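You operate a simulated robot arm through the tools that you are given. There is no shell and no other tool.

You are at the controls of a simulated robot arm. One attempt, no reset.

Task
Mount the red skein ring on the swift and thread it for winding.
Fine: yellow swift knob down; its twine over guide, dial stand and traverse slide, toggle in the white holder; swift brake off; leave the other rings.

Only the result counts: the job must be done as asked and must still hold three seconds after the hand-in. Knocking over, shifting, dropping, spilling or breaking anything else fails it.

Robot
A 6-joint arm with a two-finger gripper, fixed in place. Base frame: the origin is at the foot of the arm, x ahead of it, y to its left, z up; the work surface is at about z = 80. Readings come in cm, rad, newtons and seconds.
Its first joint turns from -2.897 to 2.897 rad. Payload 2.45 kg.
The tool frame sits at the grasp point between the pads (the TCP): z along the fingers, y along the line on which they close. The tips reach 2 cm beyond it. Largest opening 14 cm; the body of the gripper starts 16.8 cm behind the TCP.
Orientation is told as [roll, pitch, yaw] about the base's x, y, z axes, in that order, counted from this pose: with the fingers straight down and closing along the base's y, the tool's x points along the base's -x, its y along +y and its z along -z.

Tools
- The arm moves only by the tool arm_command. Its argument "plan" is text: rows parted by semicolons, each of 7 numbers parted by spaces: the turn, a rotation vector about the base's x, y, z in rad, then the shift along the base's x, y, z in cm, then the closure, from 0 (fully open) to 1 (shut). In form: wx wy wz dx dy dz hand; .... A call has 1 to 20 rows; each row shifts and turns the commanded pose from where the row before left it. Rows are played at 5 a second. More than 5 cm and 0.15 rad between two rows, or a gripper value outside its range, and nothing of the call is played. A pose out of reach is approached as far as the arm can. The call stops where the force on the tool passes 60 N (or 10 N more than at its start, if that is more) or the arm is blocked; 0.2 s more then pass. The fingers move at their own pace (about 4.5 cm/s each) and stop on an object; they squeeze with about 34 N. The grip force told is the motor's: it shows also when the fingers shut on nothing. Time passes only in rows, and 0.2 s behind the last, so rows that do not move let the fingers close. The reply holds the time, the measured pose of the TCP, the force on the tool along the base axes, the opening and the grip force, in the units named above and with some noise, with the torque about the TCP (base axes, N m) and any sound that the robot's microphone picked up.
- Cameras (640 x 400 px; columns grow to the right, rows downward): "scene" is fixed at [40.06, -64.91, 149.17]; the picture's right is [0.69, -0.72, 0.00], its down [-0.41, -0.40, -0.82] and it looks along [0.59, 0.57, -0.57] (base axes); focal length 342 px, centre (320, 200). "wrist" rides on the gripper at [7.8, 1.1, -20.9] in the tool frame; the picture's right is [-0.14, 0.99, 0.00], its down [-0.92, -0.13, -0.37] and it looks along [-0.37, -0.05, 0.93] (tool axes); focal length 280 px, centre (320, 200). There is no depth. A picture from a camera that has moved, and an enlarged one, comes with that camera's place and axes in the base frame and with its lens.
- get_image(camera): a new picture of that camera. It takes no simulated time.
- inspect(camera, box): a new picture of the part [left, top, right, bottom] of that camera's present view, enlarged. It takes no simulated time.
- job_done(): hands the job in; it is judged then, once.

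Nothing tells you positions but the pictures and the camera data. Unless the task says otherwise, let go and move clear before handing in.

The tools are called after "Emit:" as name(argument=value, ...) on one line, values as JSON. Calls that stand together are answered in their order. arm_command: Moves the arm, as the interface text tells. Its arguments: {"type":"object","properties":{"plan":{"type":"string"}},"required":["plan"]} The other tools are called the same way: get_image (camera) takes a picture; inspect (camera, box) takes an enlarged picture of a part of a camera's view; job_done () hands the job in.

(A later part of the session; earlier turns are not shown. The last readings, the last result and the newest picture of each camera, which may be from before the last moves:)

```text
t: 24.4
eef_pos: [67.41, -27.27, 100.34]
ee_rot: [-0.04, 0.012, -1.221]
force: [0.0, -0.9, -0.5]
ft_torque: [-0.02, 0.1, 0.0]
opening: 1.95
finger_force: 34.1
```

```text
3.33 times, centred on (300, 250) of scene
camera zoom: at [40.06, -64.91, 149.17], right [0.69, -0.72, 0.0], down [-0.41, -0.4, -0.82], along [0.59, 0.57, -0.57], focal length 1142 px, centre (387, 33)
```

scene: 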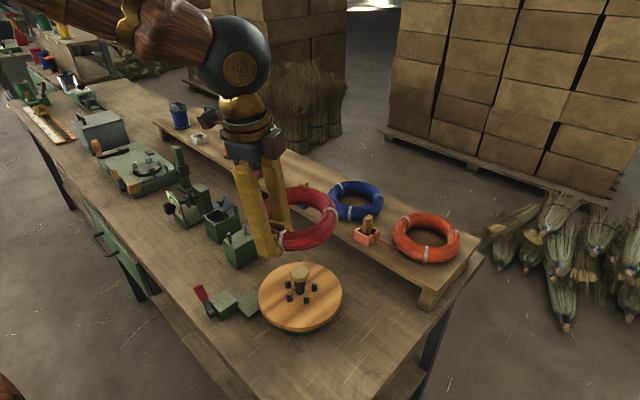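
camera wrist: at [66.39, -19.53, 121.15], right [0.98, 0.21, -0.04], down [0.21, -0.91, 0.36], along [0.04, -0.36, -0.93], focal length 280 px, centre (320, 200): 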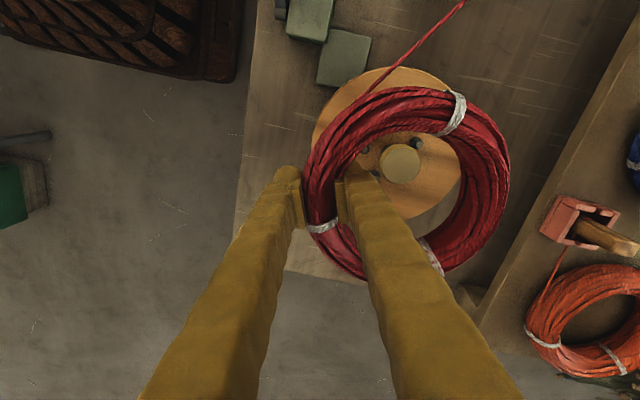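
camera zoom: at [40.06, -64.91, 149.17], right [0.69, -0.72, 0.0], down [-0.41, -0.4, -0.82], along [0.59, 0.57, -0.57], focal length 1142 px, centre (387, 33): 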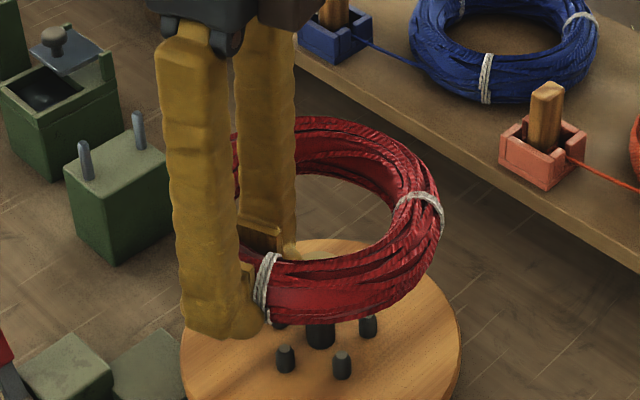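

Ring is level now. Its centre is about (74.2,-25.8); I nudge +y 0.7 and descend over the knob in stages.

Emit:
arm_command(plan="0 0 0 0.1 0.7 -1 1;0 0 0 0 0 -2 1;0 0 0 0 0 -2 1;0 0 0 0 0 -1.5 1;0 0 0 0 0 0 1")

Emit:
get_image(camera="wrist")

Emit:
inspect(camera="scene", box=[220, 210, 380, 330])

```text
t: 25.6
eef_pos: [67.49, -26.33, 93.93]
ee_rot: [-0.041, 0.012, -1.221]
force: [0.5, 0.4, -1.8]
ft_torque: [-0.02, 0.04, 0.03]
opening: 1.95
finger_force: 33.8
```

```text
taken
camera wrist: at [66.58, -18.6, 114.91], right [0.98, 0.21, -0.04], down [0.21, -0.91, 0.36], along [0.04, -0.36, -0.93], focal length 280 px, centre (320, 200)
```

wrist: 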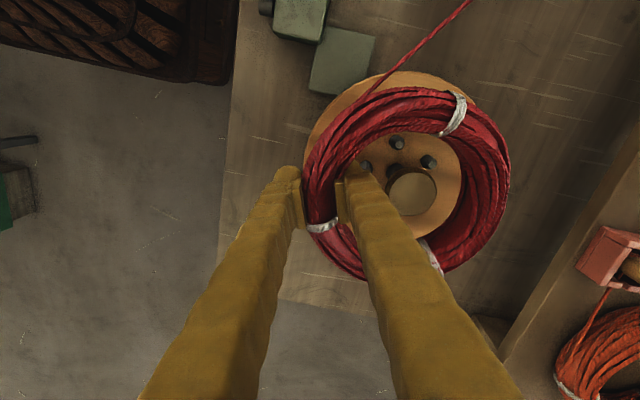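

```text
3.33 times, centred on (300, 270) of scene
camera zoom: at [40.06, -64.91, 149.17], right [0.69, -0.72, 0.0], down [-0.41, -0.4, -0.82], along [0.59, 0.57, -0.57], focal length 1142 px, centre (387, -33)
```

zoom: 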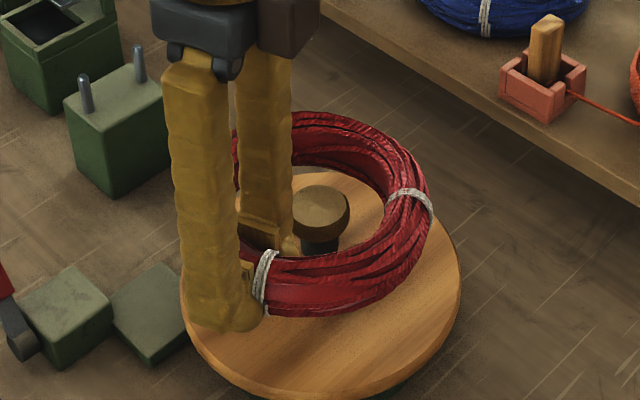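

Emit:
arm_command(plan="0 0 0 -0.3 0 -1.5 1;0 0 0 0 0 -1.5 1;0 0 0 0 0 -1.5 1;0 0 0 0 0 -1 1;0 0 0 0 0 0 1")

Emit:
get_image(camera="wrist")

Emit:
inspect(camera="scene", box=[220, 210, 380, 330])

```text
t: 26.8
eef_pos: [67.28, -26.34, 88.43]
ee_rot: [-0.039, 0.011, -1.221]
force: [-0.7, 8.2, 47.5]
ft_torque: [0.27, -0.24, 0.69]
opening: 1.9
finger_force: 34.3
```

```text
taken
camera wrist: at [66.29, -18.61, 109.33], right [0.98, 0.21, -0.04], down [0.21, -0.91, 0.36], along [0.04, -0.36, -0.93], focal length 280 px, centre (320, 200)
```

wrist: 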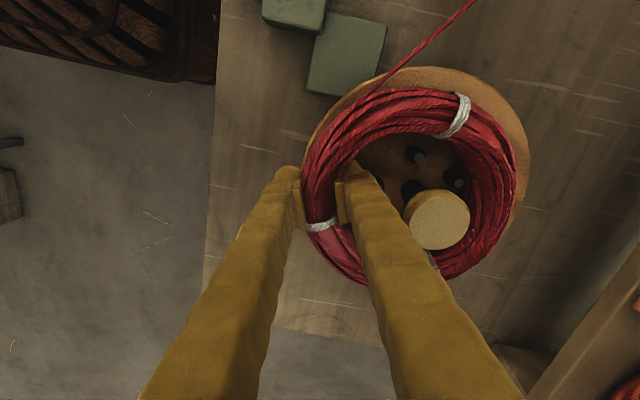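

```text
3.33 times, centred on (300, 270) of scene
camera zoom: at [40.06, -64.91, 149.17], right [0.69, -0.72, 0.0], down [-0.41, -0.4, -0.82], along [0.59, 0.57, -0.57], focal length 1142 px, centre (387, -33)
```

zoom: 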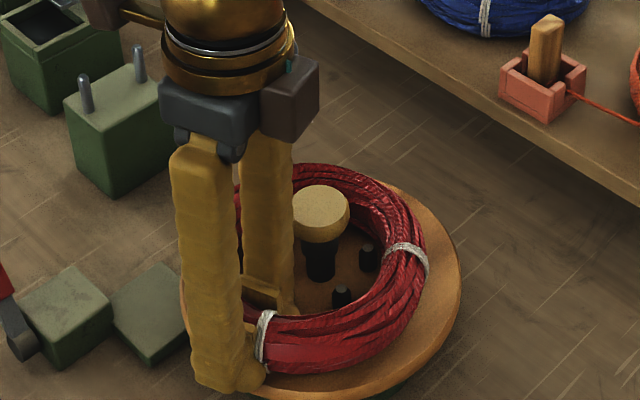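

Emit:
arm_command(plan="0 0 0 0 0 0.3 1;0 0 0 0 0 0 1")

Emit:
inspect(camera="wrist", box=[280, 60, 540, 300])

Emit:
inspect(camera="scene", box=[240, 230, 350, 330])

```text
t: 27.4
eef_pos: [66.94, -26.37, 88.5]
ee_rot: [-0.04, 0.015, -1.222]
force: [0.3, 0.3, -1.6]
ft_torque: [-0.01, 0.09, -0.01]
opening: 1.83
finger_force: 34.2
```

```text
1.67 times, centred on (410, 180) of wrist
camera zoom: at [66.18, -18.68, 109.42], right [0.98, 0.21, -0.04], down [0.21, -0.91, 0.36], along [0.04, -0.36, -0.93], focal length 467 px, centre (170, 233)
```

zoom: 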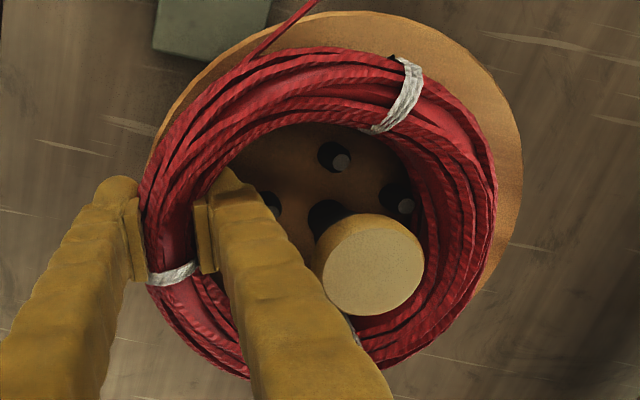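

```text
4.00 times, centred on (295, 280) of scene
camera zoom: at [40.06, -64.91, 149.17], right [0.69, -0.72, 0.0], down [-0.41, -0.4, -0.82], along [0.59, 0.57, -0.57], focal length 1370 px, centre (420, -120)
```

zoom: 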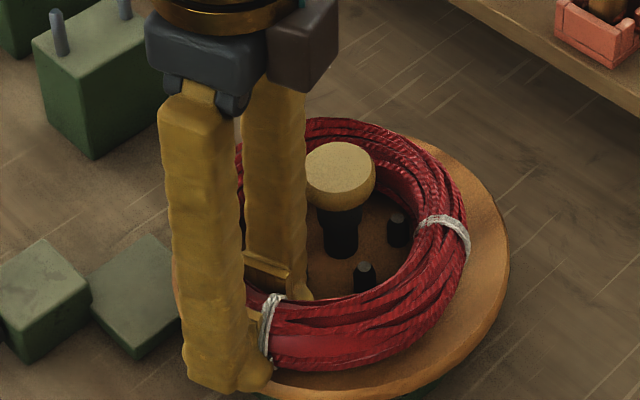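

Emit:
arm_command(plan="0 0 0 0 0 0 0.86;0 0 0 0 0 0 0.83;0 0 0 0 0 0 0.8;0 0 0 0 0 0 0.79;0 0 0 0 0 0 0.79")

Emit:
inspect(camera="wrist", box=[280, 60, 540, 300])

Emit:
inspect(camera="scene", box=[240, 230, 350, 330])

```text
t: 28.6
eef_pos: [67.09, -26.39, 88.65]
ee_rot: [-0.039, 0.012, -1.22]
force: [0.5, 0.4, -0.2]
ft_torque: [-0.01, -0.01, 0.01]
opening: 2.95
finger_force: 0.0
```

```text
1.67 times, centred on (410, 180) of wrist
camera zoom: at [66.21, -18.67, 109.5], right [0.98, 0.21, -0.04], down [0.21, -0.91, 0.36], along [0.04, -0.36, -0.93], focal length 467 px, centre (170, 233)
```

zoom: 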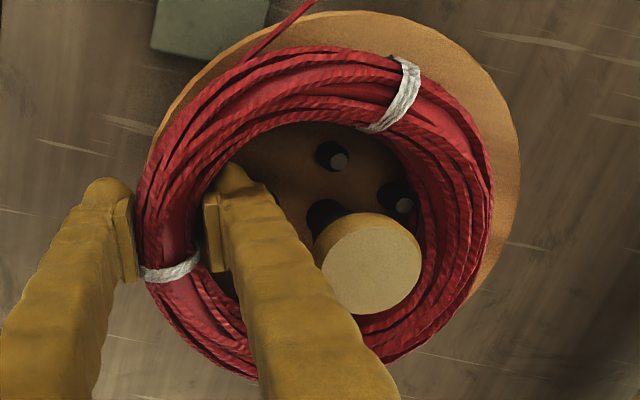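

```text
4.00 times, centred on (295, 280) of scene
camera zoom: at [40.06, -64.91, 149.17], right [0.69, -0.72, 0.0], down [-0.41, -0.4, -0.82], along [0.59, 0.57, -0.57], focal length 1370 px, centre (420, -120)
```

zoom: 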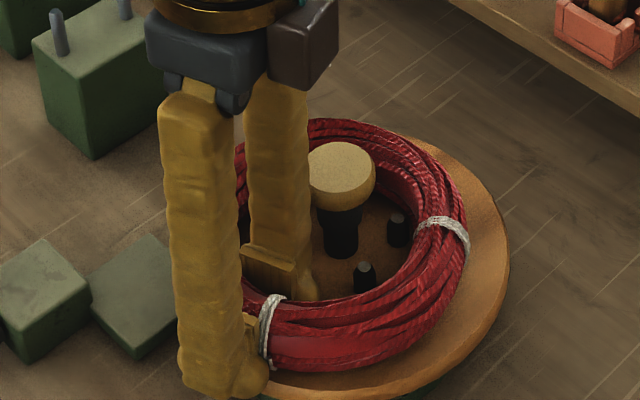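

Emit:
arm_command(plan="0 0 0 0 0 0.5 0.78;0 0 0 0 0 1 0.77;0 0 0 0 0 1.5 0.76;0 0 0 0 0 2 0.76;0 0 0 0 0 0 0.76")

Emit:
inspect(camera="scene", box=[240, 230, 350, 330])

```text
t: 29.8
eef_pos: [66.97, -26.46, 93.8]
ee_rot: [-0.041, 0.012, -1.221]
force: [-0.6, -0.3, 0.1]
ft_torque: [-0.01, 0.04, 0.01]
opening: 3.37
finger_force: 0.1
```

```text
4.00 times, centred on (295, 280) of scene
camera zoom: at [40.06, -64.91, 149.17], right [0.69, -0.72, 0.0], down [-0.41, -0.4, -0.82], along [0.59, 0.57, -0.57], focal length 1370 px, centre (420, -120)
```

zoom: 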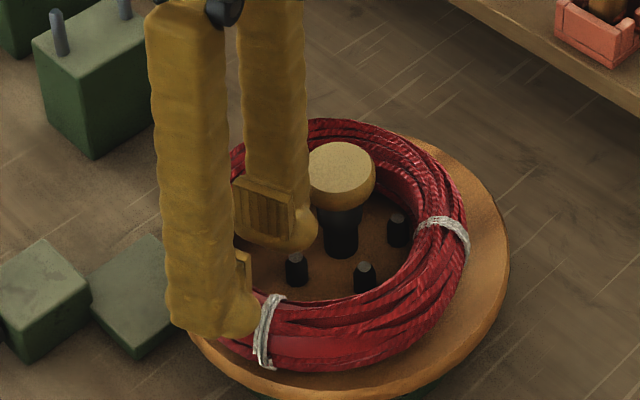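

The ring sits on the disc around the pegs. Now I rise, turn the tool back to zero yaw, close the fingers and line up above the knob near (74.8,-24.8).

Emit:
arm_command(plan="0 0 0 0 0 3 0.76;0 0 0 0 0 4 0.8;0 -0.04 0.1358 1 0 1.5 0.9;0 0 0.1358 1 0 0 1;0 0 0.1358 1 0.3 0 1;0 0 0.1358 1 0.3 0 1;0 0 0.1358 1 0.3 0 1;0 0 0.1358 1 0.3 0 1;0 0 0.1358 1 0.3 0 1;0 0 0.1358 1 0.2 0 1;0 0 0.1358 0 0 0 1;0 0 0 0 0 0 1")

Emit:
get_image(camera="wrist")

Emit:
get_image(camera="scene")

```text
t: 32.4
eef_pos: [74.99, -24.76, 102.37]
ee_rot: [-0.004, -0.005, 0.002]
force: [0.3, -0.5, -0.6]
ft_torque: [-0.03, 0.01, -0.02]
opening: 0.01
finger_force: 29.5
```

```text
taken
camera wrist: at [66.99, -23.57, 123.18], right [0.14, 0.99, 0.0], down [0.92, -0.12, 0.37], along [0.37, -0.05, -0.93], focal length 280 px, centre (320, 200)
```

wrist: 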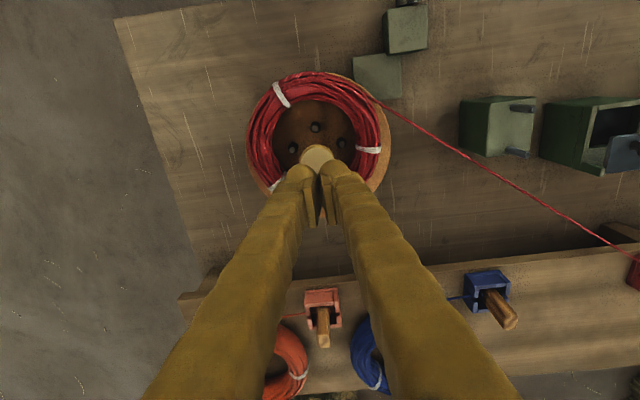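

```text
taken
```

scene: 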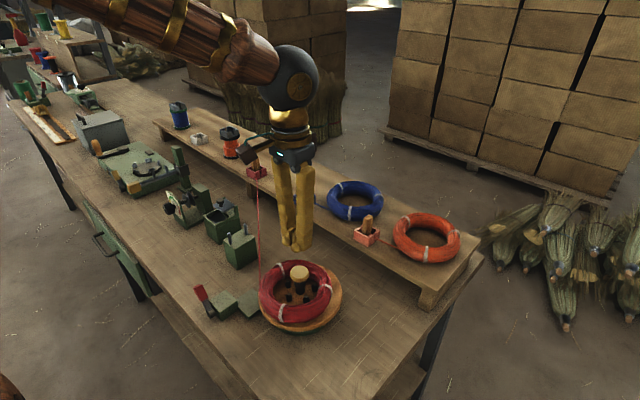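

Emit:
arm_command(plan="0 0 0 -0.2 0 -2 1;0 0 0 0 0 -2 1;0 0 0 0 0 -1.5 1;0 0 0 0 0 -0.6 1;0 0 0 0 0 -0.6 1;0 0 0 0 0 0 1")

Emit:
inspect(camera="scene", box=[240, 220, 360, 330])

```text
t: 33.8
eef_pos: [74.77, -24.64, 95.6]
ee_rot: [-0.004, -0.004, -0.001]
force: [0.4, 0.7, 0.4]
ft_torque: [-0.06, 0.03, 0.01]
opening: 0.02
finger_force: 29.0
```

```text
3.64 times, centred on (300, 275) of scene
camera zoom: at [40.06, -64.91, 149.17], right [0.69, -0.72, 0.0], down [-0.41, -0.4, -0.82], along [0.59, 0.57, -0.57], focal length 1245 px, centre (393, -73)
```

zoom: 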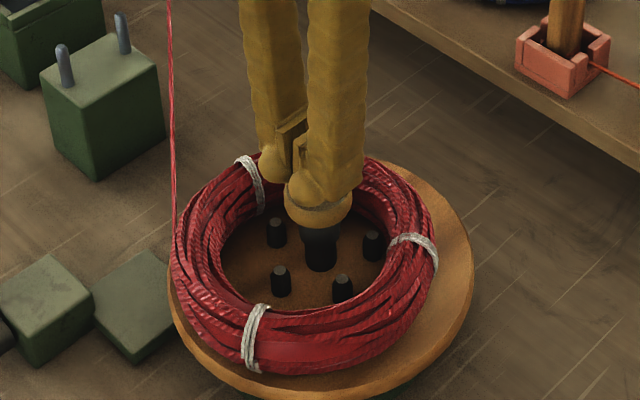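

Emit:
arm_command(plan="0 0 0 0 0 -0.5 1;0 0 0 0 0 -0.5 1;0 0 0 0 0 -0.5 1;0 0 0 0 0 -0.5 1;0 0 0 0 0 0 1")

Emit:
inspect(camera="scene", box=[240, 220, 360, 330])

```text
t: 35.0
eef_pos: [74.91, -24.73, 93.56]
ee_rot: [-0.003, -0.004, 0.0]
force: [-0.3, -0.1, 0.3]
ft_torque: [0.02, 0.02, 0.01]
opening: 0.04
finger_force: 29.7
```

```text
3.64 times, centred on (300, 275) of scene
camera zoom: at [40.06, -64.91, 149.17], right [0.69, -0.72, 0.0], down [-0.41, -0.4, -0.82], along [0.59, 0.57, -0.57], focal length 1245 px, centre (393, -73)
```

zoom: 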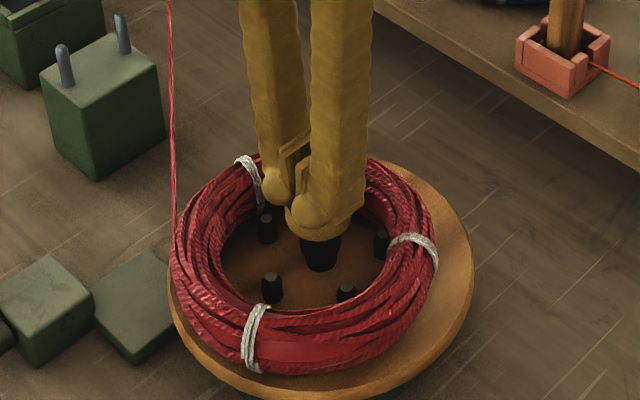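

The knob yields and the pegs spread. I continue pressing.

Emit:
arm_command(plan="0 0 0 0 0 -0.5 1;0 0 0 0 0 -0.5 1;0 0 0 0 0 -0.5 1;0 0 0 0 0 -0.5 1;0 0 0 0 0 0 1")

Emit:
inspect(camera="scene", box=[240, 220, 360, 330])

```text
t: 35.9
eef_pos: [74.9, -24.78, 92.73]
ee_rot: [-0.006, -0.012, -0.001]
force: [-25.6, 10.4, 126.0]
ft_torque: [0.48, 1.09, -0.03]
opening: 0.61
finger_force: 29.2
stopped in row 4: the force on the tool passed its limit at 68 N (the readings are from after the stop); the commanded pose is now the measured one
```

```text
3.64 times, centred on (300, 275) of scene
camera zoom: at [40.06, -64.91, 149.17], right [0.69, -0.72, 0.0], down [-0.41, -0.4, -0.82], along [0.59, 0.57, -0.57], focal length 1245 px, centre (393, -73)
```

zoom: 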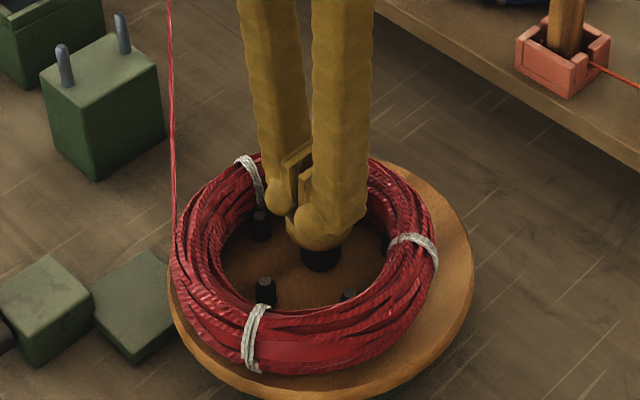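

Emit:
arm_command(plan="0 0 0 0 0 0.5 1;0 0 0 0 0 2 1;0 0 0 0 0 4 1;0 0 0 -4 0 2 1;0 0 0 -3 0 0 1;0 0 0 0 0 0 1")

Emit:
inspect(camera="scene", box=[240, 230, 360, 330])

Emit:
get_image(camera="wrist")

```text
t: 37.3
eef_pos: [67.69, -24.57, 100.66]
ee_rot: [-0.003, -0.006, 0.0]
force: [-0.3, -0.4, 0.0]
ft_torque: [-0.02, 0.0, 0.01]
opening: 0.0
finger_force: 29.8
```

```text
4.00 times, centred on (300, 280) of scene
camera zoom: at [40.06, -64.91, 149.17], right [0.69, -0.72, 0.0], down [-0.41, -0.4, -0.82], along [0.59, 0.57, -0.57], focal length 1370 px, centre (400, -120)
```

zoom: 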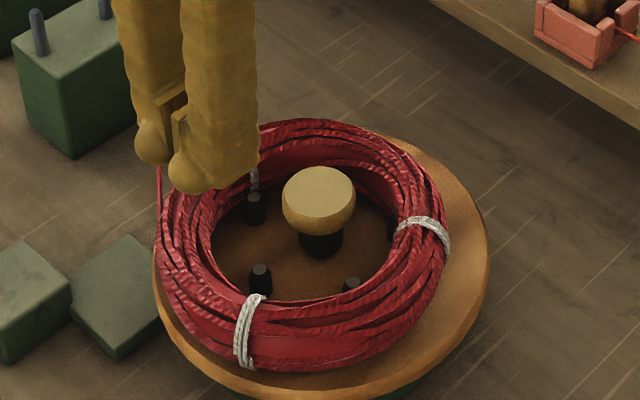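

```text
taken
camera wrist: at [59.59, -23.42, 121.43], right [0.14, 0.99, 0.0], down [0.92, -0.13, 0.37], along [0.37, -0.05, -0.93], focal length 280 px, centre (320, 200)
```

wrist: 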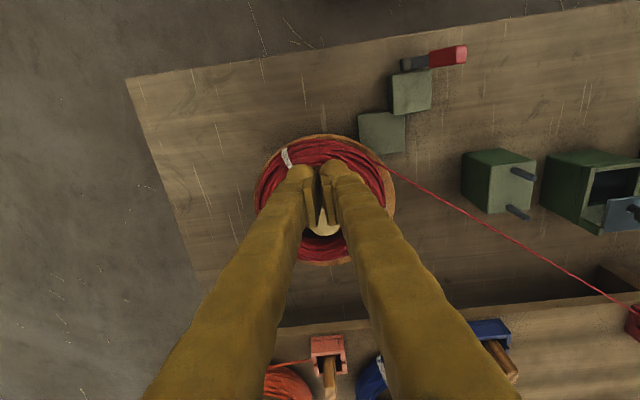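

Emit:
arm_command(plan="0 0 0 3 0 3.5 1;0 0 0 3.5 0 3 1;0 0 0 4 0 2 1;0 0 0 4 0 2 1;0 0 0 0 0 0 1")

Emit:
inspect(camera="wrist", box=[230, 40, 410, 170])

Emit:
inspect(camera="scene", box=[245, 245, 355, 335])

```text
t: 38.5
eef_pos: [82.21, -24.59, 111.33]
ee_rot: [-0.003, -0.007, 0.001]
force: [0.5, -0.2, 0.4]
ft_torque: [0.0, 0.0, -0.04]
opening: 0.01
finger_force: 29.8
```

```text
3.08 times, centred on (320, 105) of wrist
camera zoom: at [74.27, -23.44, 132.05], right [0.14, 0.99, 0.0], down [0.92, -0.13, 0.37], along [0.37, -0.05, -0.93], focal length 863 px, centre (320, 492)
```

zoom: 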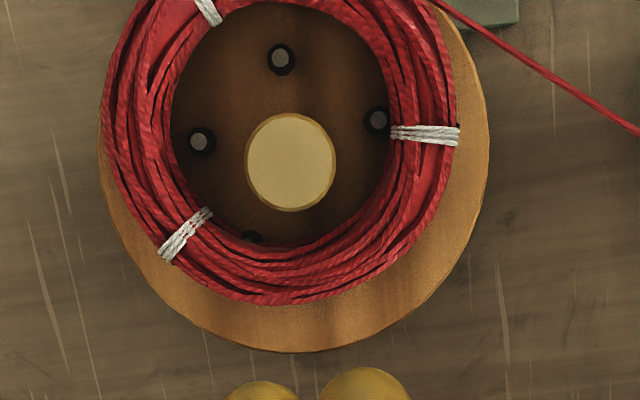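

```text
4.44 times, centred on (300, 290) of scene
camera zoom: at [40.06, -64.91, 149.17], right [0.69, -0.72, 0.0], down [-0.41, -0.4, -0.82], along [0.59, 0.57, -0.57], focal length 1522 px, centre (409, -200)
```

zoom: 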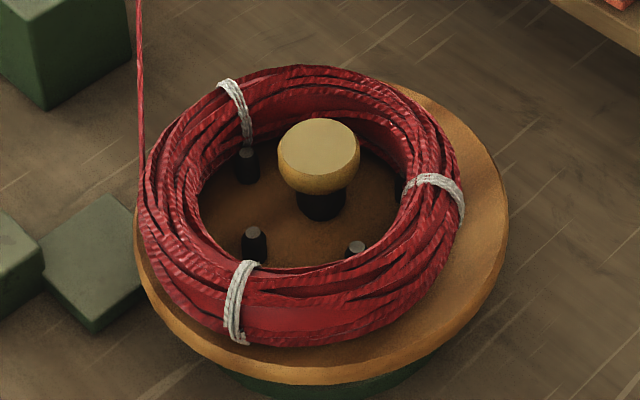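

Pegs have spread to R≈4.5 but the ring sits about 1.7 cm too far toward -x (centre ≈(73.1,-25) vs swift (74.8,-24.7)), so the +x pegs press on it. I'll nudge the ring +x from its near side to centre it before pressing again.

Emit:
arm_command(plan="0 0 0 -4.5 0 0 1;0 0 0 -4.5 0 0 1;0 0 0 -4.5 -0.2 0 1;0 0 0 -4.5 -0.2 -1 1;0 0 0 -3 0 -3 1;0 0 0 0 0 -4 1;0 0 0 0 0 -4 1;0 0 0 0 0 -4 1;0 0 0 0 0 -4 1;0 0 0 0 0 -2.3 1;0 0 0 0 0 0 1")

Emit:
get_image(camera="wrist")

Emit:
inspect(camera="scene", box=[220, 230, 360, 335])

```text
t: 40.9
eef_pos: [61.22, -25.19, 88.9]
ee_rot: [-0.006, -0.007, 0.001]
force: [0.1, 0.5, 0.2]
ft_torque: [0.03, 0.01, -0.02]
opening: 0.0
finger_force: 29.0
```

```text
taken
camera wrist: at [53.16, -24.03, 109.73], right [0.14, 0.99, 0.0], down [0.92, -0.13, 0.37], along [0.37, -0.05, -0.93], focal length 280 px, centre (320, 200)
```

wrist: 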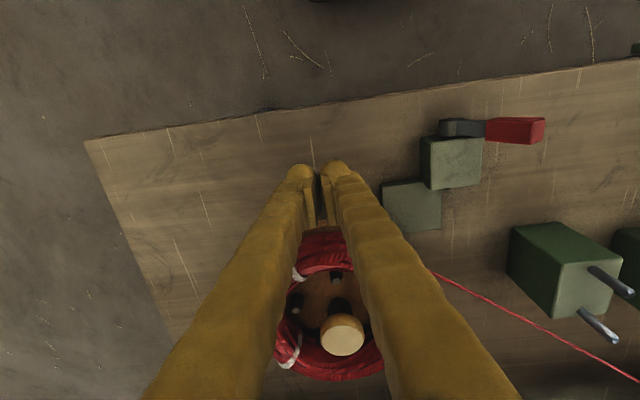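

```text
3.81 times, centred on (290, 282) of scene
camera zoom: at [40.06, -64.91, 149.17], right [0.69, -0.72, 0.0], down [-0.41, -0.4, -0.82], along [0.59, 0.57, -0.57], focal length 1305 px, centre (434, -114)
```

zoom: 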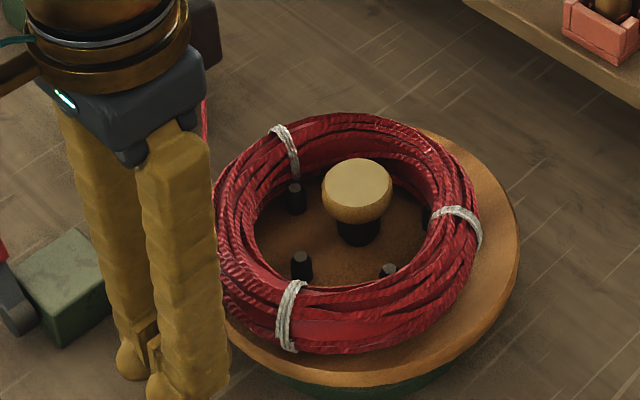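

Emit:
arm_command(plan="0 0 0 0.6 0 0 1;0 0 0 0.6 0 0 1;0 0 0 0.5 0 0 1;0 0 0 0.4 0 0 1;0 0 0 0.4 0 0 1;0 0 0 0.4 0 0 1;0 0 0 0.4 0 0 1;0 0 0 0 0 0 1")

Emit:
inspect(camera="scene", box=[220, 230, 360, 335])

Emit:
inspect(camera="wrist", box=[240, 180, 440, 380])

```text
t: 42.2
eef_pos: [63.52, -25.07, 88.75]
ee_rot: [-0.002, 0.005, 0.001]
force: [-4.0, 0.5, -0.4]
ft_torque: [-0.01, 0.03, -0.07]
opening: 0.62
finger_force: 29.3
stopped in row 6: the force on the tool passed its limit at 67 N (the readings are from after the stop); the commanded pose is now the measured one
```

```text
3.81 times, centred on (290, 282) of scene
camera zoom: at [40.06, -64.91, 149.17], right [0.69, -0.72, 0.0], down [-0.41, -0.4, -0.82], along [0.59, 0.57, -0.57], focal length 1305 px, centre (434, -114)
```

zoom: 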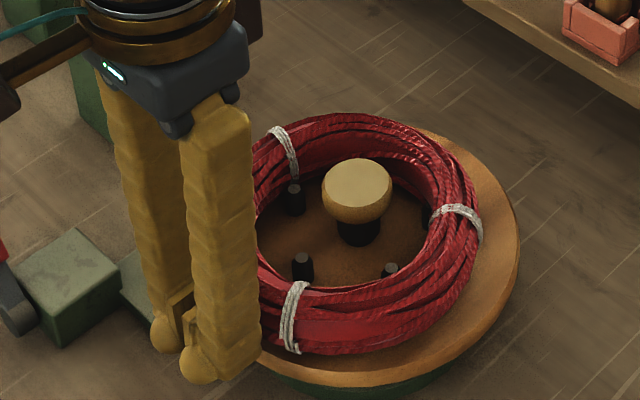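

```text
2.00 times, centred on (340, 280) of wrist
camera zoom: at [55.7, -23.93, 109.64], right [0.14, 0.99, 0.0], down [0.92, -0.13, 0.36], along [0.36, -0.05, -0.93], focal length 561 px, centre (280, 40)
```

zoom: 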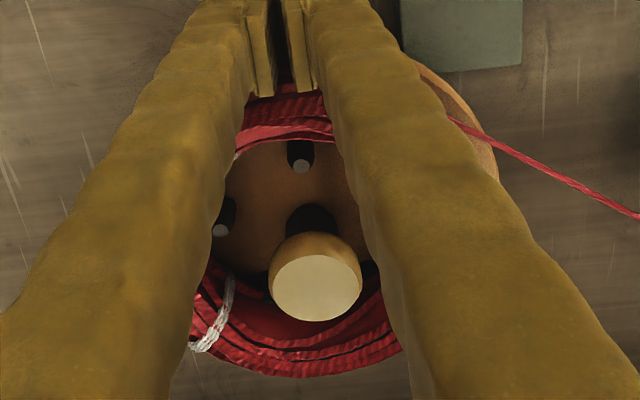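

The ring barely moved under 60+ N, so it may already be held by the pegs. I back off and look from straight above.

Emit:
arm_command(plan="0 0 0 -1.5 0 0 1;0 0 0 -1.5 0 2 1;0 0 0 0 0 4.5 1;0 0 0 0 0 4.5 1;0 0 0 4 0 3 1;0 0 0 4.5 0 2 1;0 0 0 4.5 0 2 1;0 0 0 4.5 0 2 1;0 0 0 4.5 0 2 1;0 0 0 3 0 2 1;0 0 0 0 0 0 1")

Emit:
get_image(camera="wrist")

Emit:
inspect(camera="wrist", box=[230, 20, 410, 140])

Emit:
inspect(camera="scene", box=[245, 245, 355, 335])

```text
t: 44.6
eef_pos: [85.86, -25.13, 112.79]
ee_rot: [-0.001, 0.003, 0.001]
force: [0.4, 0.6, 0.0]
ft_torque: [-0.01, -0.02, 0.01]
opening: 0.01
finger_force: 29.3
```

```text
taken
camera wrist: at [78.04, -24.08, 133.58], right [0.14, 0.99, 0.0], down [0.92, -0.13, 0.37], along [0.36, -0.05, -0.93], focal length 280 px, centre (320, 200)
```

wrist: 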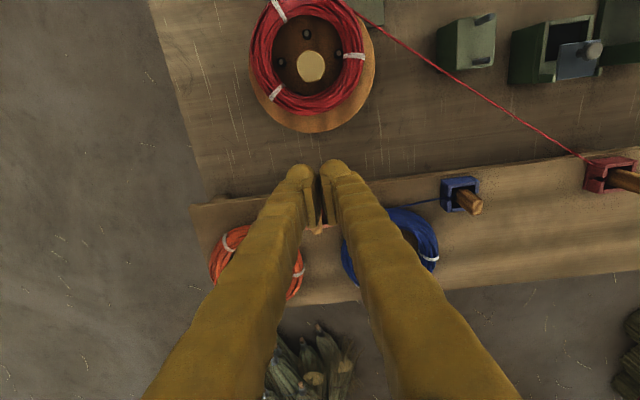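

```text
3.33 times, centred on (320, 80) of wrist
camera zoom: at [78.04, -24.08, 133.58], right [0.14, 0.99, 0.0], down [0.92, -0.13, 0.37], along [0.36, -0.05, -0.93], focal length 935 px, centre (320, 600)
```

zoom: 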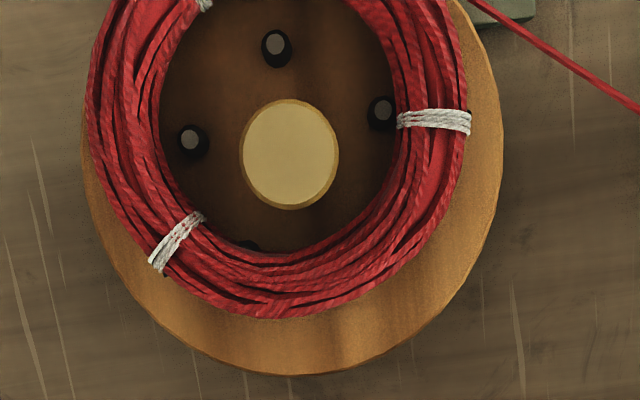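

```text
4.44 times, centred on (300, 290) of scene
camera zoom: at [40.06, -64.91, 149.17], right [0.69, -0.72, 0.0], down [-0.41, -0.4, -0.82], along [0.59, 0.57, -0.57], focal length 1522 px, centre (409, -200)
```

zoom: 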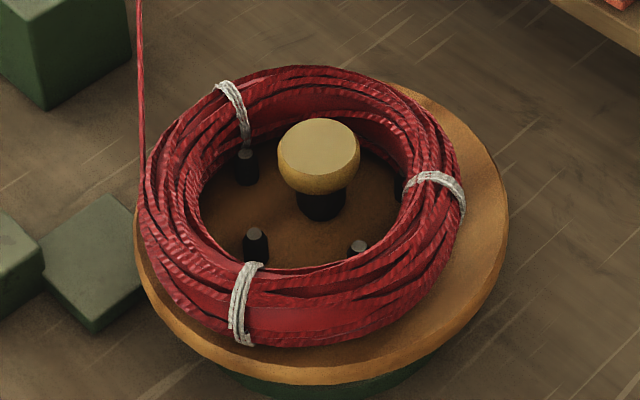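

The ring is clearly off-centre yet won't budge, so I'll raise the knob again (pegs retract), re-centre the ring, then press it down properly. I go above the knob with a 5.2 cm opening.

Emit:
arm_command(plan="0 0 0 -4 0.1 -1 0.63;0 0 0 -4 0.1 -3 0.63;0 0 0 -3 0.2 -3.5 0.63;0 0 0 0 0 -4 0.63;0 0 0 0 0 -4 0.63;0 0 0 0 0 0 0.63")

Emit:
inspect(camera="wrist", box=[220, 100, 420, 260])

Emit:
inspect(camera="scene", box=[245, 225, 355, 325])

```text
t: 46.0
eef_pos: [74.83, -24.77, 97.36]
ee_rot: [-0.002, 0.003, 0.0]
force: [0.2, 0.2, -0.7]
ft_torque: [0.0, -0.01, 0.02]
opening: 5.16
finger_force: 0.0
```

```text
2.50 times, centred on (320, 180) of wrist
camera zoom: at [66.97, -23.78, 118.25], right [0.14, 0.99, 0.0], down [0.92, -0.13, 0.37], along [0.36, -0.05, -0.93], focal length 701 px, centre (320, 250)
```

zoom: 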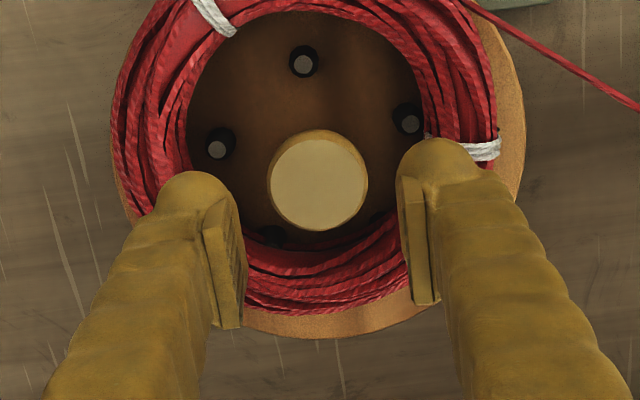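

```text
4.00 times, centred on (300, 275) of scene
camera zoom: at [40.06, -64.91, 149.17], right [0.69, -0.72, 0.0], down [-0.41, -0.4, -0.82], along [0.59, 0.57, -0.57], focal length 1370 px, centre (400, -100)
```

zoom: 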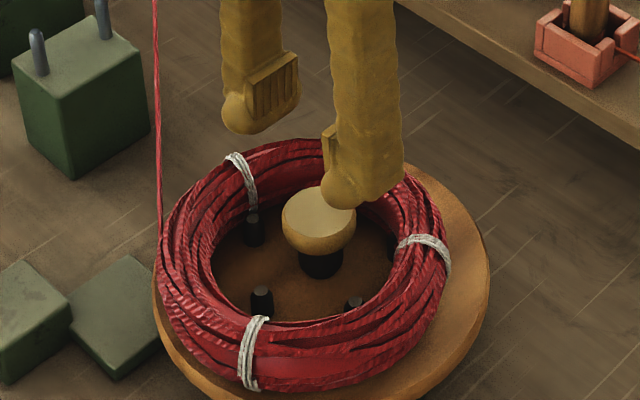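

Emit:
arm_command(plan="0 0 0 0 0 -2.5 0.63;0 0 0 0 0 -2 0.63;0 0 0 0 0 -1.2 0.63;0 0 0 0 0 -0.7 0.63;0 0 0 0 0 0 0.63")

Emit:
inspect(camera="scene", box=[245, 225, 355, 325])

Emit:
inspect(camera="wrist", box=[220, 100, 420, 260])

```text
t: 47.1
eef_pos: [74.96, -24.94, 91.56]
ee_rot: [-0.005, -0.006, 0.002]
force: [0.2, 0.3, 18.0]
ft_torque: [0.93, -0.18, 0.03]
opening: 5.4
finger_force: 1.9
stopped in row 5: the force on the tool passed its limit at 70 N (the readings are from after the stop); the commanded pose is now the measured one
```

```text
4.00 times, centred on (300, 275) of scene
camera zoom: at [40.06, -64.91, 149.17], right [0.69, -0.72, 0.0], down [-0.41, -0.4, -0.82], along [0.59, 0.57, -0.57], focal length 1370 px, centre (400, -100)
```

zoom: 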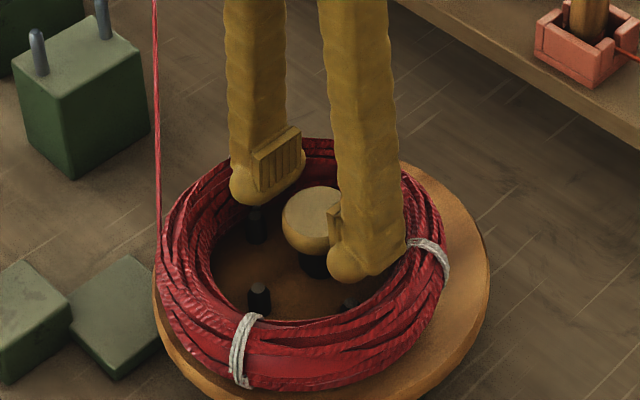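

```text
2.50 times, centred on (320, 180) of wrist
camera zoom: at [66.93, -23.66, 112.4], right [0.14, 0.99, 0.0], down [0.92, -0.13, 0.37], along [0.37, -0.05, -0.93], focal length 701 px, centre (320, 250)
```

zoom: 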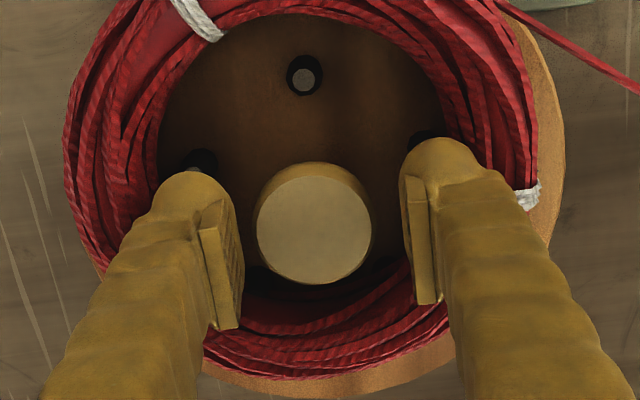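

A fingertip met the ring on the way down. I back up and check whether ring or pegs shifted.

Emit:
arm_command(plan="0 0 0 0 0 2 0.63;0 0 0 0 0 4 0.63;0 0 0 3 0 4 0.7;0 0 0 4 0 4 0.9;0 0 0 3 0 3 1;0 0 0 0 0 0 1")

Emit:
inspect(camera="wrist", box=[220, 20, 420, 160])

Emit:
inspect(camera="scene", box=[245, 245, 355, 335])

```text
refused: row 4 steps farther than a row can; nothing moved
```

```text
2.86 times, centred on (320, 90) of wrist
camera zoom: at [66.93, -23.66, 112.4], right [0.14, 0.99, 0.0], down [0.92, -0.13, 0.37], along [0.37, -0.05, -0.93], focal length 801 px, centre (320, 514)
```

zoom: 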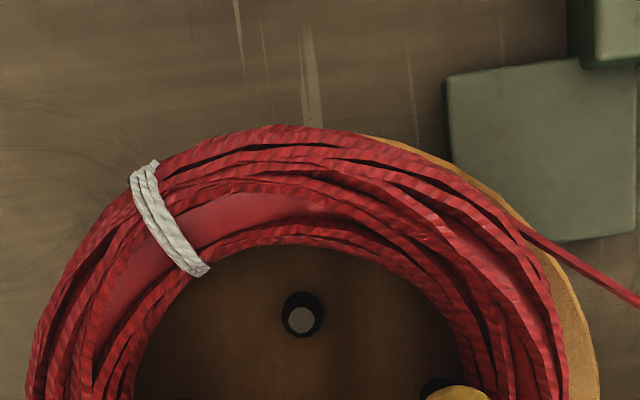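

```text
4.44 times, centred on (300, 290) of scene
camera zoom: at [40.06, -64.91, 149.17], right [0.69, -0.72, 0.0], down [-0.41, -0.4, -0.82], along [0.59, 0.57, -0.57], focal length 1522 px, centre (409, -200)
```

zoom: 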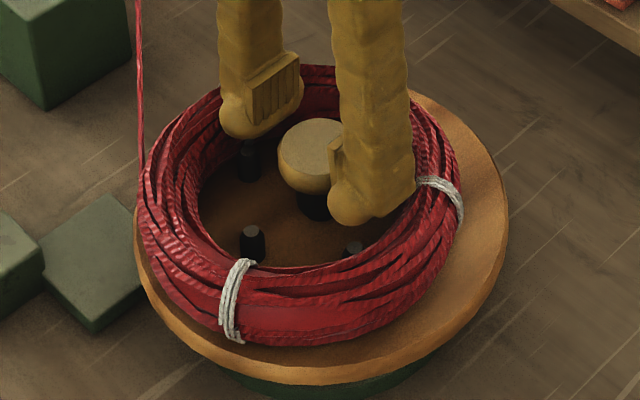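

Ring and pegs turned together by a degree or so, so the ring rides with the rotor and the swift turns. I'll try to raise the knob with a tighter grip shifted toward -x to clear the ring, in order to re-centre.

Emit:
arm_command(plan="0 0 0 0 0 2 0.65;0 0 0 -0.9 0.1 1 0.66;0 0 0 0 0 0 0.66;0 0 0 0 0 -1.5 0.66;0 0 0 0 0 -0.8 0.66;0 0 0 0 0 0 0.66")

Emit:
inspect(camera="wrist", box=[220, 100, 420, 260])

Emit:
inspect(camera="scene", box=[245, 225, 355, 325])

```text
t: 48.5
eef_pos: [74.19, -24.77, 92.36]
ee_rot: [-0.002, -0.005, -0.001]
force: [0.0, 0.2, 0.8]
ft_torque: [0.0, -0.01, -0.01]
opening: 4.75
finger_force: 0.0
```

```text
2.50 times, centred on (320, 180) of wrist
camera zoom: at [66.06, -23.64, 113.08], right [0.14, 0.99, 0.0], down [0.92, -0.13, 0.37], along [0.37, -0.05, -0.93], focal length 701 px, centre (320, 250)
```

zoom: 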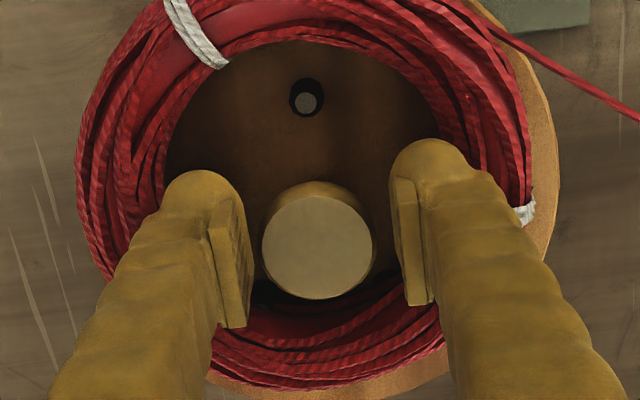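

```text
4.00 times, centred on (300, 275) of scene
camera zoom: at [40.06, -64.91, 149.17], right [0.69, -0.72, 0.0], down [-0.41, -0.4, -0.82], along [0.59, 0.57, -0.57], focal length 1370 px, centre (400, -100)
```

zoom: 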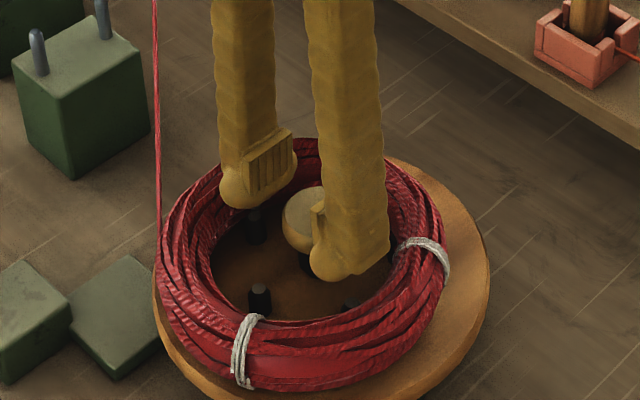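

Emit:
arm_command(plan="0 0 0 0 0 -0.3 0.66;0 0 0 0 0 -0.3 0.66;0 0 0 0 0 -0.2 0.66;0 0 0 0 0 0 0.66")

Emit:
inspect(camera="scene", box=[245, 225, 355, 325])

```text
t: 49.5
eef_pos: [73.94, -24.7, 91.29]
ee_rot: [-0.003, -0.003, 0.001]
force: [0.4, -1.1, 1.3]
ft_torque: [-0.05, 0.01, 0.02]
opening: 4.82
finger_force: 1.0
```

```text
4.00 times, centred on (300, 275) of scene
camera zoom: at [40.06, -64.91, 149.17], right [0.69, -0.72, 0.0], down [-0.41, -0.4, -0.82], along [0.59, 0.57, -0.57], focal length 1370 px, centre (400, -100)
```

zoom: 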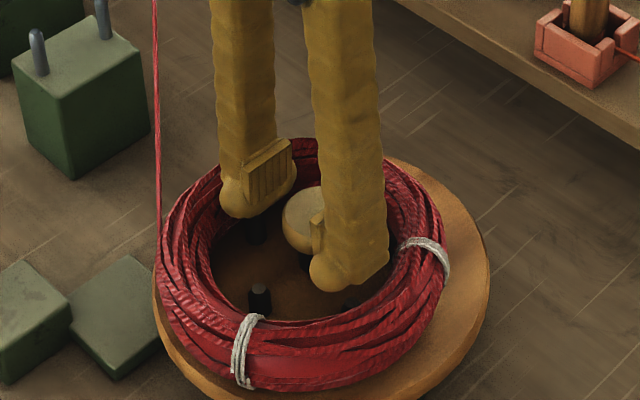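

Clear at z≈91.3 with no contact. I close on the knob and pull up gently.

Emit:
arm_command(plan="0 0 0 0 0 -0.3 0.68;0 0 0 0 0 0 0.8;0 0 0 0 0 0 1;0 0 0 0 0 0 1;0 0 0 0 0 0 1")

Emit:
arm_command(plan="0 0 0 0 0 0.4 1;0 0 0 0 0 0.4 1;0 0 0 0 0 0.4 1;0 0 0 0 0 0.4 1;0 0 0 0 0 0.4 1;0 0 0 0 0 0 1")

Emit:
inspect(camera="scene", box=[245, 225, 355, 325])

```text
t: 50.7
eef_pos: [74.11, -25.0, 91.16]
ee_rot: [-0.006, -0.003, -0.002]
force: [-1.8, -12.1, -0.8]
ft_torque: [-0.09, 0.06, -0.07]
opening: 3.98
finger_force: 44.7
stopped in row 5: the force on the tool passed its limit at 62 N (the readings are from after the stop); the commanded pose is now the measured one
```

```text
t: 52.1
eef_pos: [74.08, -25.01, 93.19]
ee_rot: [-0.005, -0.006, -0.003]
force: [5.8, -39.5, -0.2]
ft_torque: [-0.39, -0.11, -0.39]
opening: 4.0
finger_force: 45.1
```

```text
4.00 times, centred on (300, 275) of scene
camera zoom: at [40.06, -64.91, 149.17], right [0.69, -0.72, 0.0], down [-0.41, -0.4, -0.82], along [0.59, 0.57, -0.57], focal length 1370 px, centre (400, -100)
```

zoom: 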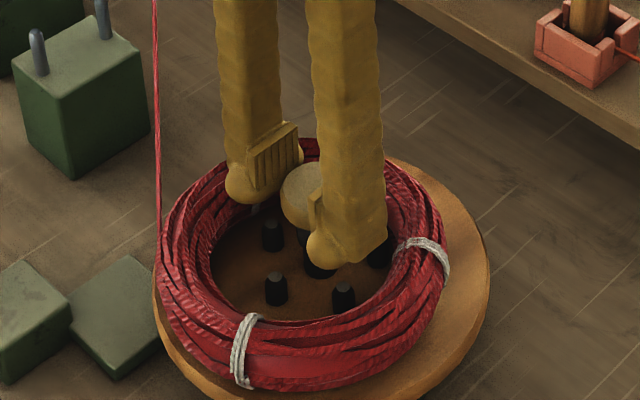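

Knob is back up and the pegs retracted. I release and rise, then nudge the ring toward +x.

Emit:
arm_command(plan="0 0 0 0 0 0 0.9;0 0 0 0 0 0 0.7;0 0 0 0 0 0 0.64;0 0 0 0 0 0.5 0.64;0 0 0 0 0 2 0.64;0 0 0 0 0 4 0.64;0 0 0 0 0 4 0.8;0 0 0 0 0 2 1;0 0 0 0 0 0 1")

Emit:
get_image(camera="wrist")

Emit:
inspect(camera="scene", box=[245, 245, 355, 335])

```text
t: 54.1
eef_pos: [74.23, -24.61, 105.79]
ee_rot: [-0.005, -0.003, -0.003]
force: [0.7, -0.3, 0.0]
ft_torque: [0.0, 0.01, -0.02]
opening: 0.01
finger_force: 14.1
```

```text
taken
camera wrist: at [66.06, -23.56, 126.64], right [0.14, 0.99, -0.01], down [0.92, -0.13, 0.37], along [0.37, -0.06, -0.93], focal length 280 px, centre (320, 200)
```

wrist: 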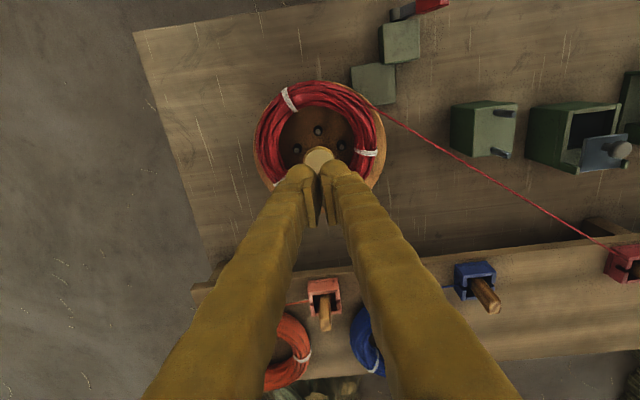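

```text
4.44 times, centred on (300, 290) of scene
camera zoom: at [40.06, -64.91, 149.17], right [0.69, -0.72, 0.0], down [-0.41, -0.4, -0.82], along [0.59, 0.57, -0.57], focal length 1522 px, centre (409, -200)
```

zoom: 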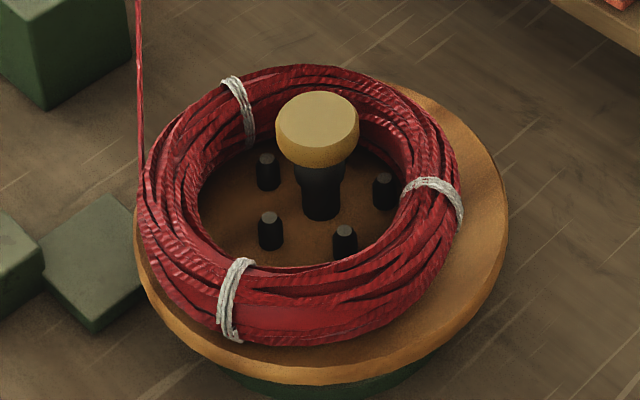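

Emit:
arm_command(plan="0 0 0 2.5 0 3.5 1;0 0 0 2.5 0 3.5 1;0 0 0 0 0 0 1")

Emit:
inspect(camera="wrist", box=[220, 30, 420, 180])

```text
t: 54.9
eef_pos: [79.22, -24.74, 112.69]
ee_rot: [-0.005, -0.002, -0.001]
force: [-0.2, 0.3, -0.5]
ft_torque: [0.03, 0.0, 0.0]
opening: 0.0
finger_force: 28.5
```

```text
2.67 times, centred on (320, 105) of wrist
camera zoom: at [71.18, -23.53, 133.59], right [0.14, 0.99, -0.01], down [0.92, -0.13, 0.37], along [0.37, -0.06, -0.93], focal length 748 px, centre (320, 453)
```

zoom: 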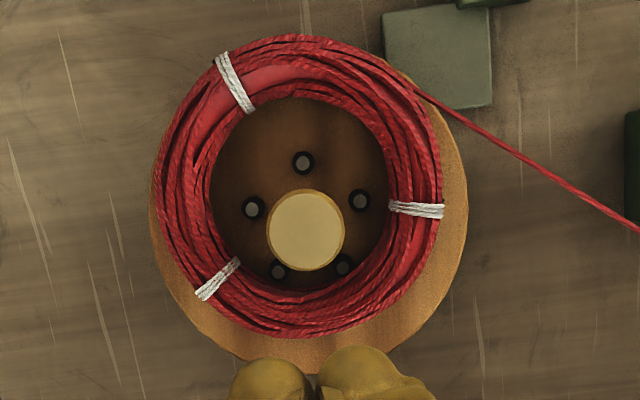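

Clear top view: ring centre (73.0,-25.3) vs peg centre (74.75,-25.1). I need to push the ring +x by about 1.7 cm with the knob up.

Emit:
arm_command(plan="0 0 0 -4.5 0 0 1;0 0 0 -4.5 0 0 1;0 0 0 -4.5 -0.2 0 1;0 0 0 -4.4 -0.2 -1 1;0 0 0 0 0 -4 1;0 0 0 0 0 -4.5 1;0 0 0 0 0 -4.5 1;0 0 0 0 0 -4.5 1;0 0 0 0 0 -4 1;0 0 0 0 0 -1.1 1;0 0 0 0 0 0 1")

Emit:
arm_command(plan="0 0 0 0.6 0 0 1;0 0 0 0.5 0 0 1;0 0 0 0.4 0 0 1;0 0 0 0.4 0 0 1;0 0 0 0.4 0 0 1;0 0 0 0.3 0 0 1;0 0 0 0 0 0 1")

Emit:
inspect(camera="scene", box=[245, 245, 355, 335])

```text
t: 57.3
eef_pos: [61.07, -25.46, 89.24]
ee_rot: [-0.006, -0.005, -0.002]
force: [-0.3, 0.4, -0.5]
ft_torque: [0.02, -0.03, 0.01]
opening: 0.0
finger_force: 29.2
```

```text
t: 58.9
eef_pos: [63.7, -25.3, 88.96]
ee_rot: [-0.003, -0.002, -0.002]
force: [0.0, -0.8, -0.4]
ft_torque: [-0.01, 0.03, 0.04]
opening: 0.01
finger_force: 29.0
```

```text
4.44 times, centred on (300, 290) of scene
camera zoom: at [40.06, -64.91, 149.17], right [0.69, -0.72, 0.0], down [-0.41, -0.4, -0.82], along [0.59, 0.57, -0.57], focal length 1522 px, centre (409, -200)
```

zoom: 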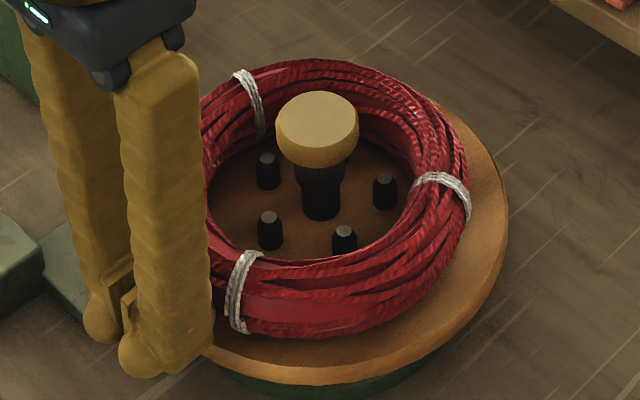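

The ring slides freely now (so the knob really clamps it). I push another ~1 cm.

Emit:
arm_command(plan="0 0 0 0.3 0 0 1;0 0 0 0.3 0 0 1;0 0 0 0.3 0 0 1;0 0 0 0.1 0 0 1;0 0 0 0 0 0 1")

Emit:
arm_command(plan="0 0 0 -1 0 0 1;0 0 0 -2 0 1 1;0 0 0 0 0 4.5 1;0 0 0 0 0 4.5 1;0 0 0 4 0 3 1;0 0 0 4.5 0 2 1;0 0 0 4.5 0 2 1;0 0 0 4.5 0 2 1;0 0 0 0 0.3 4.5 1;0 0 0 0 0.3 0 1;0 0 0 0 0 0 1")

Emit:
inspect(camera="wrist", box=[220, 30, 420, 180])

Emit:
inspect(camera="scene", box=[245, 245, 355, 335])

```text
t: 60.1
eef_pos: [64.58, -25.18, 89.12]
ee_rot: [-0.005, -0.002, -0.002]
force: [-0.6, 0.7, 0.0]
ft_torque: [0.02, -0.01, 0.02]
opening: 0.0
finger_force: 29.0
```

```text
t: 62.5
eef_pos: [79.57, -24.7, 112.43]
ee_rot: [-0.006, -0.003, 0.0]
force: [-0.1, -0.2, 0.9]
ft_torque: [0.01, 0.0, 0.0]
opening: 0.0
finger_force: 29.0
```

```text
2.67 times, centred on (320, 105) of wrist
camera zoom: at [71.61, -23.63, 133.33], right [0.14, 0.99, -0.01], down [0.92, -0.13, 0.37], along [0.37, -0.06, -0.93], focal length 748 px, centre (320, 453)
```

zoom: 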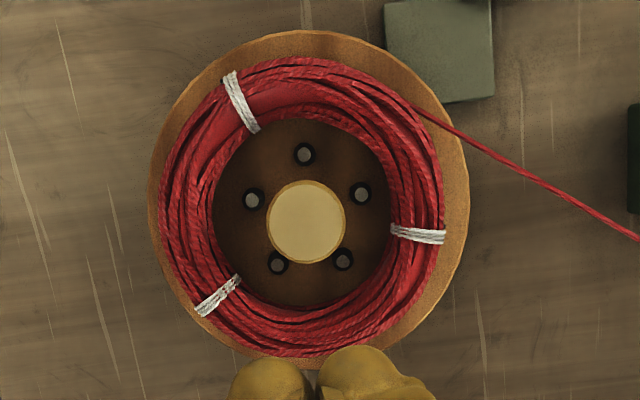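

```text
4.44 times, centred on (300, 290) of scene
camera zoom: at [40.06, -64.91, 149.17], right [0.69, -0.72, 0.0], down [-0.41, -0.4, -0.82], along [0.59, 0.57, -0.57], focal length 1522 px, centre (409, -200)
```

zoom: 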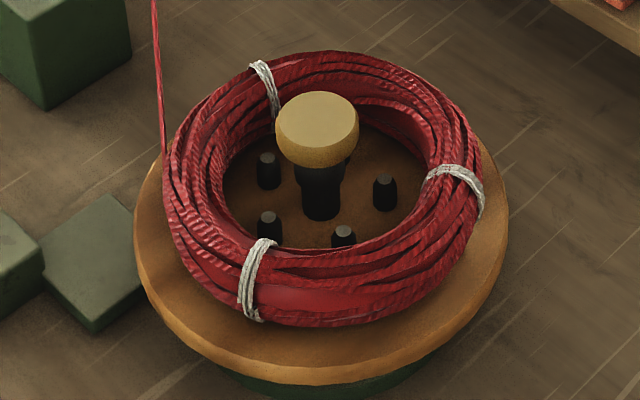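

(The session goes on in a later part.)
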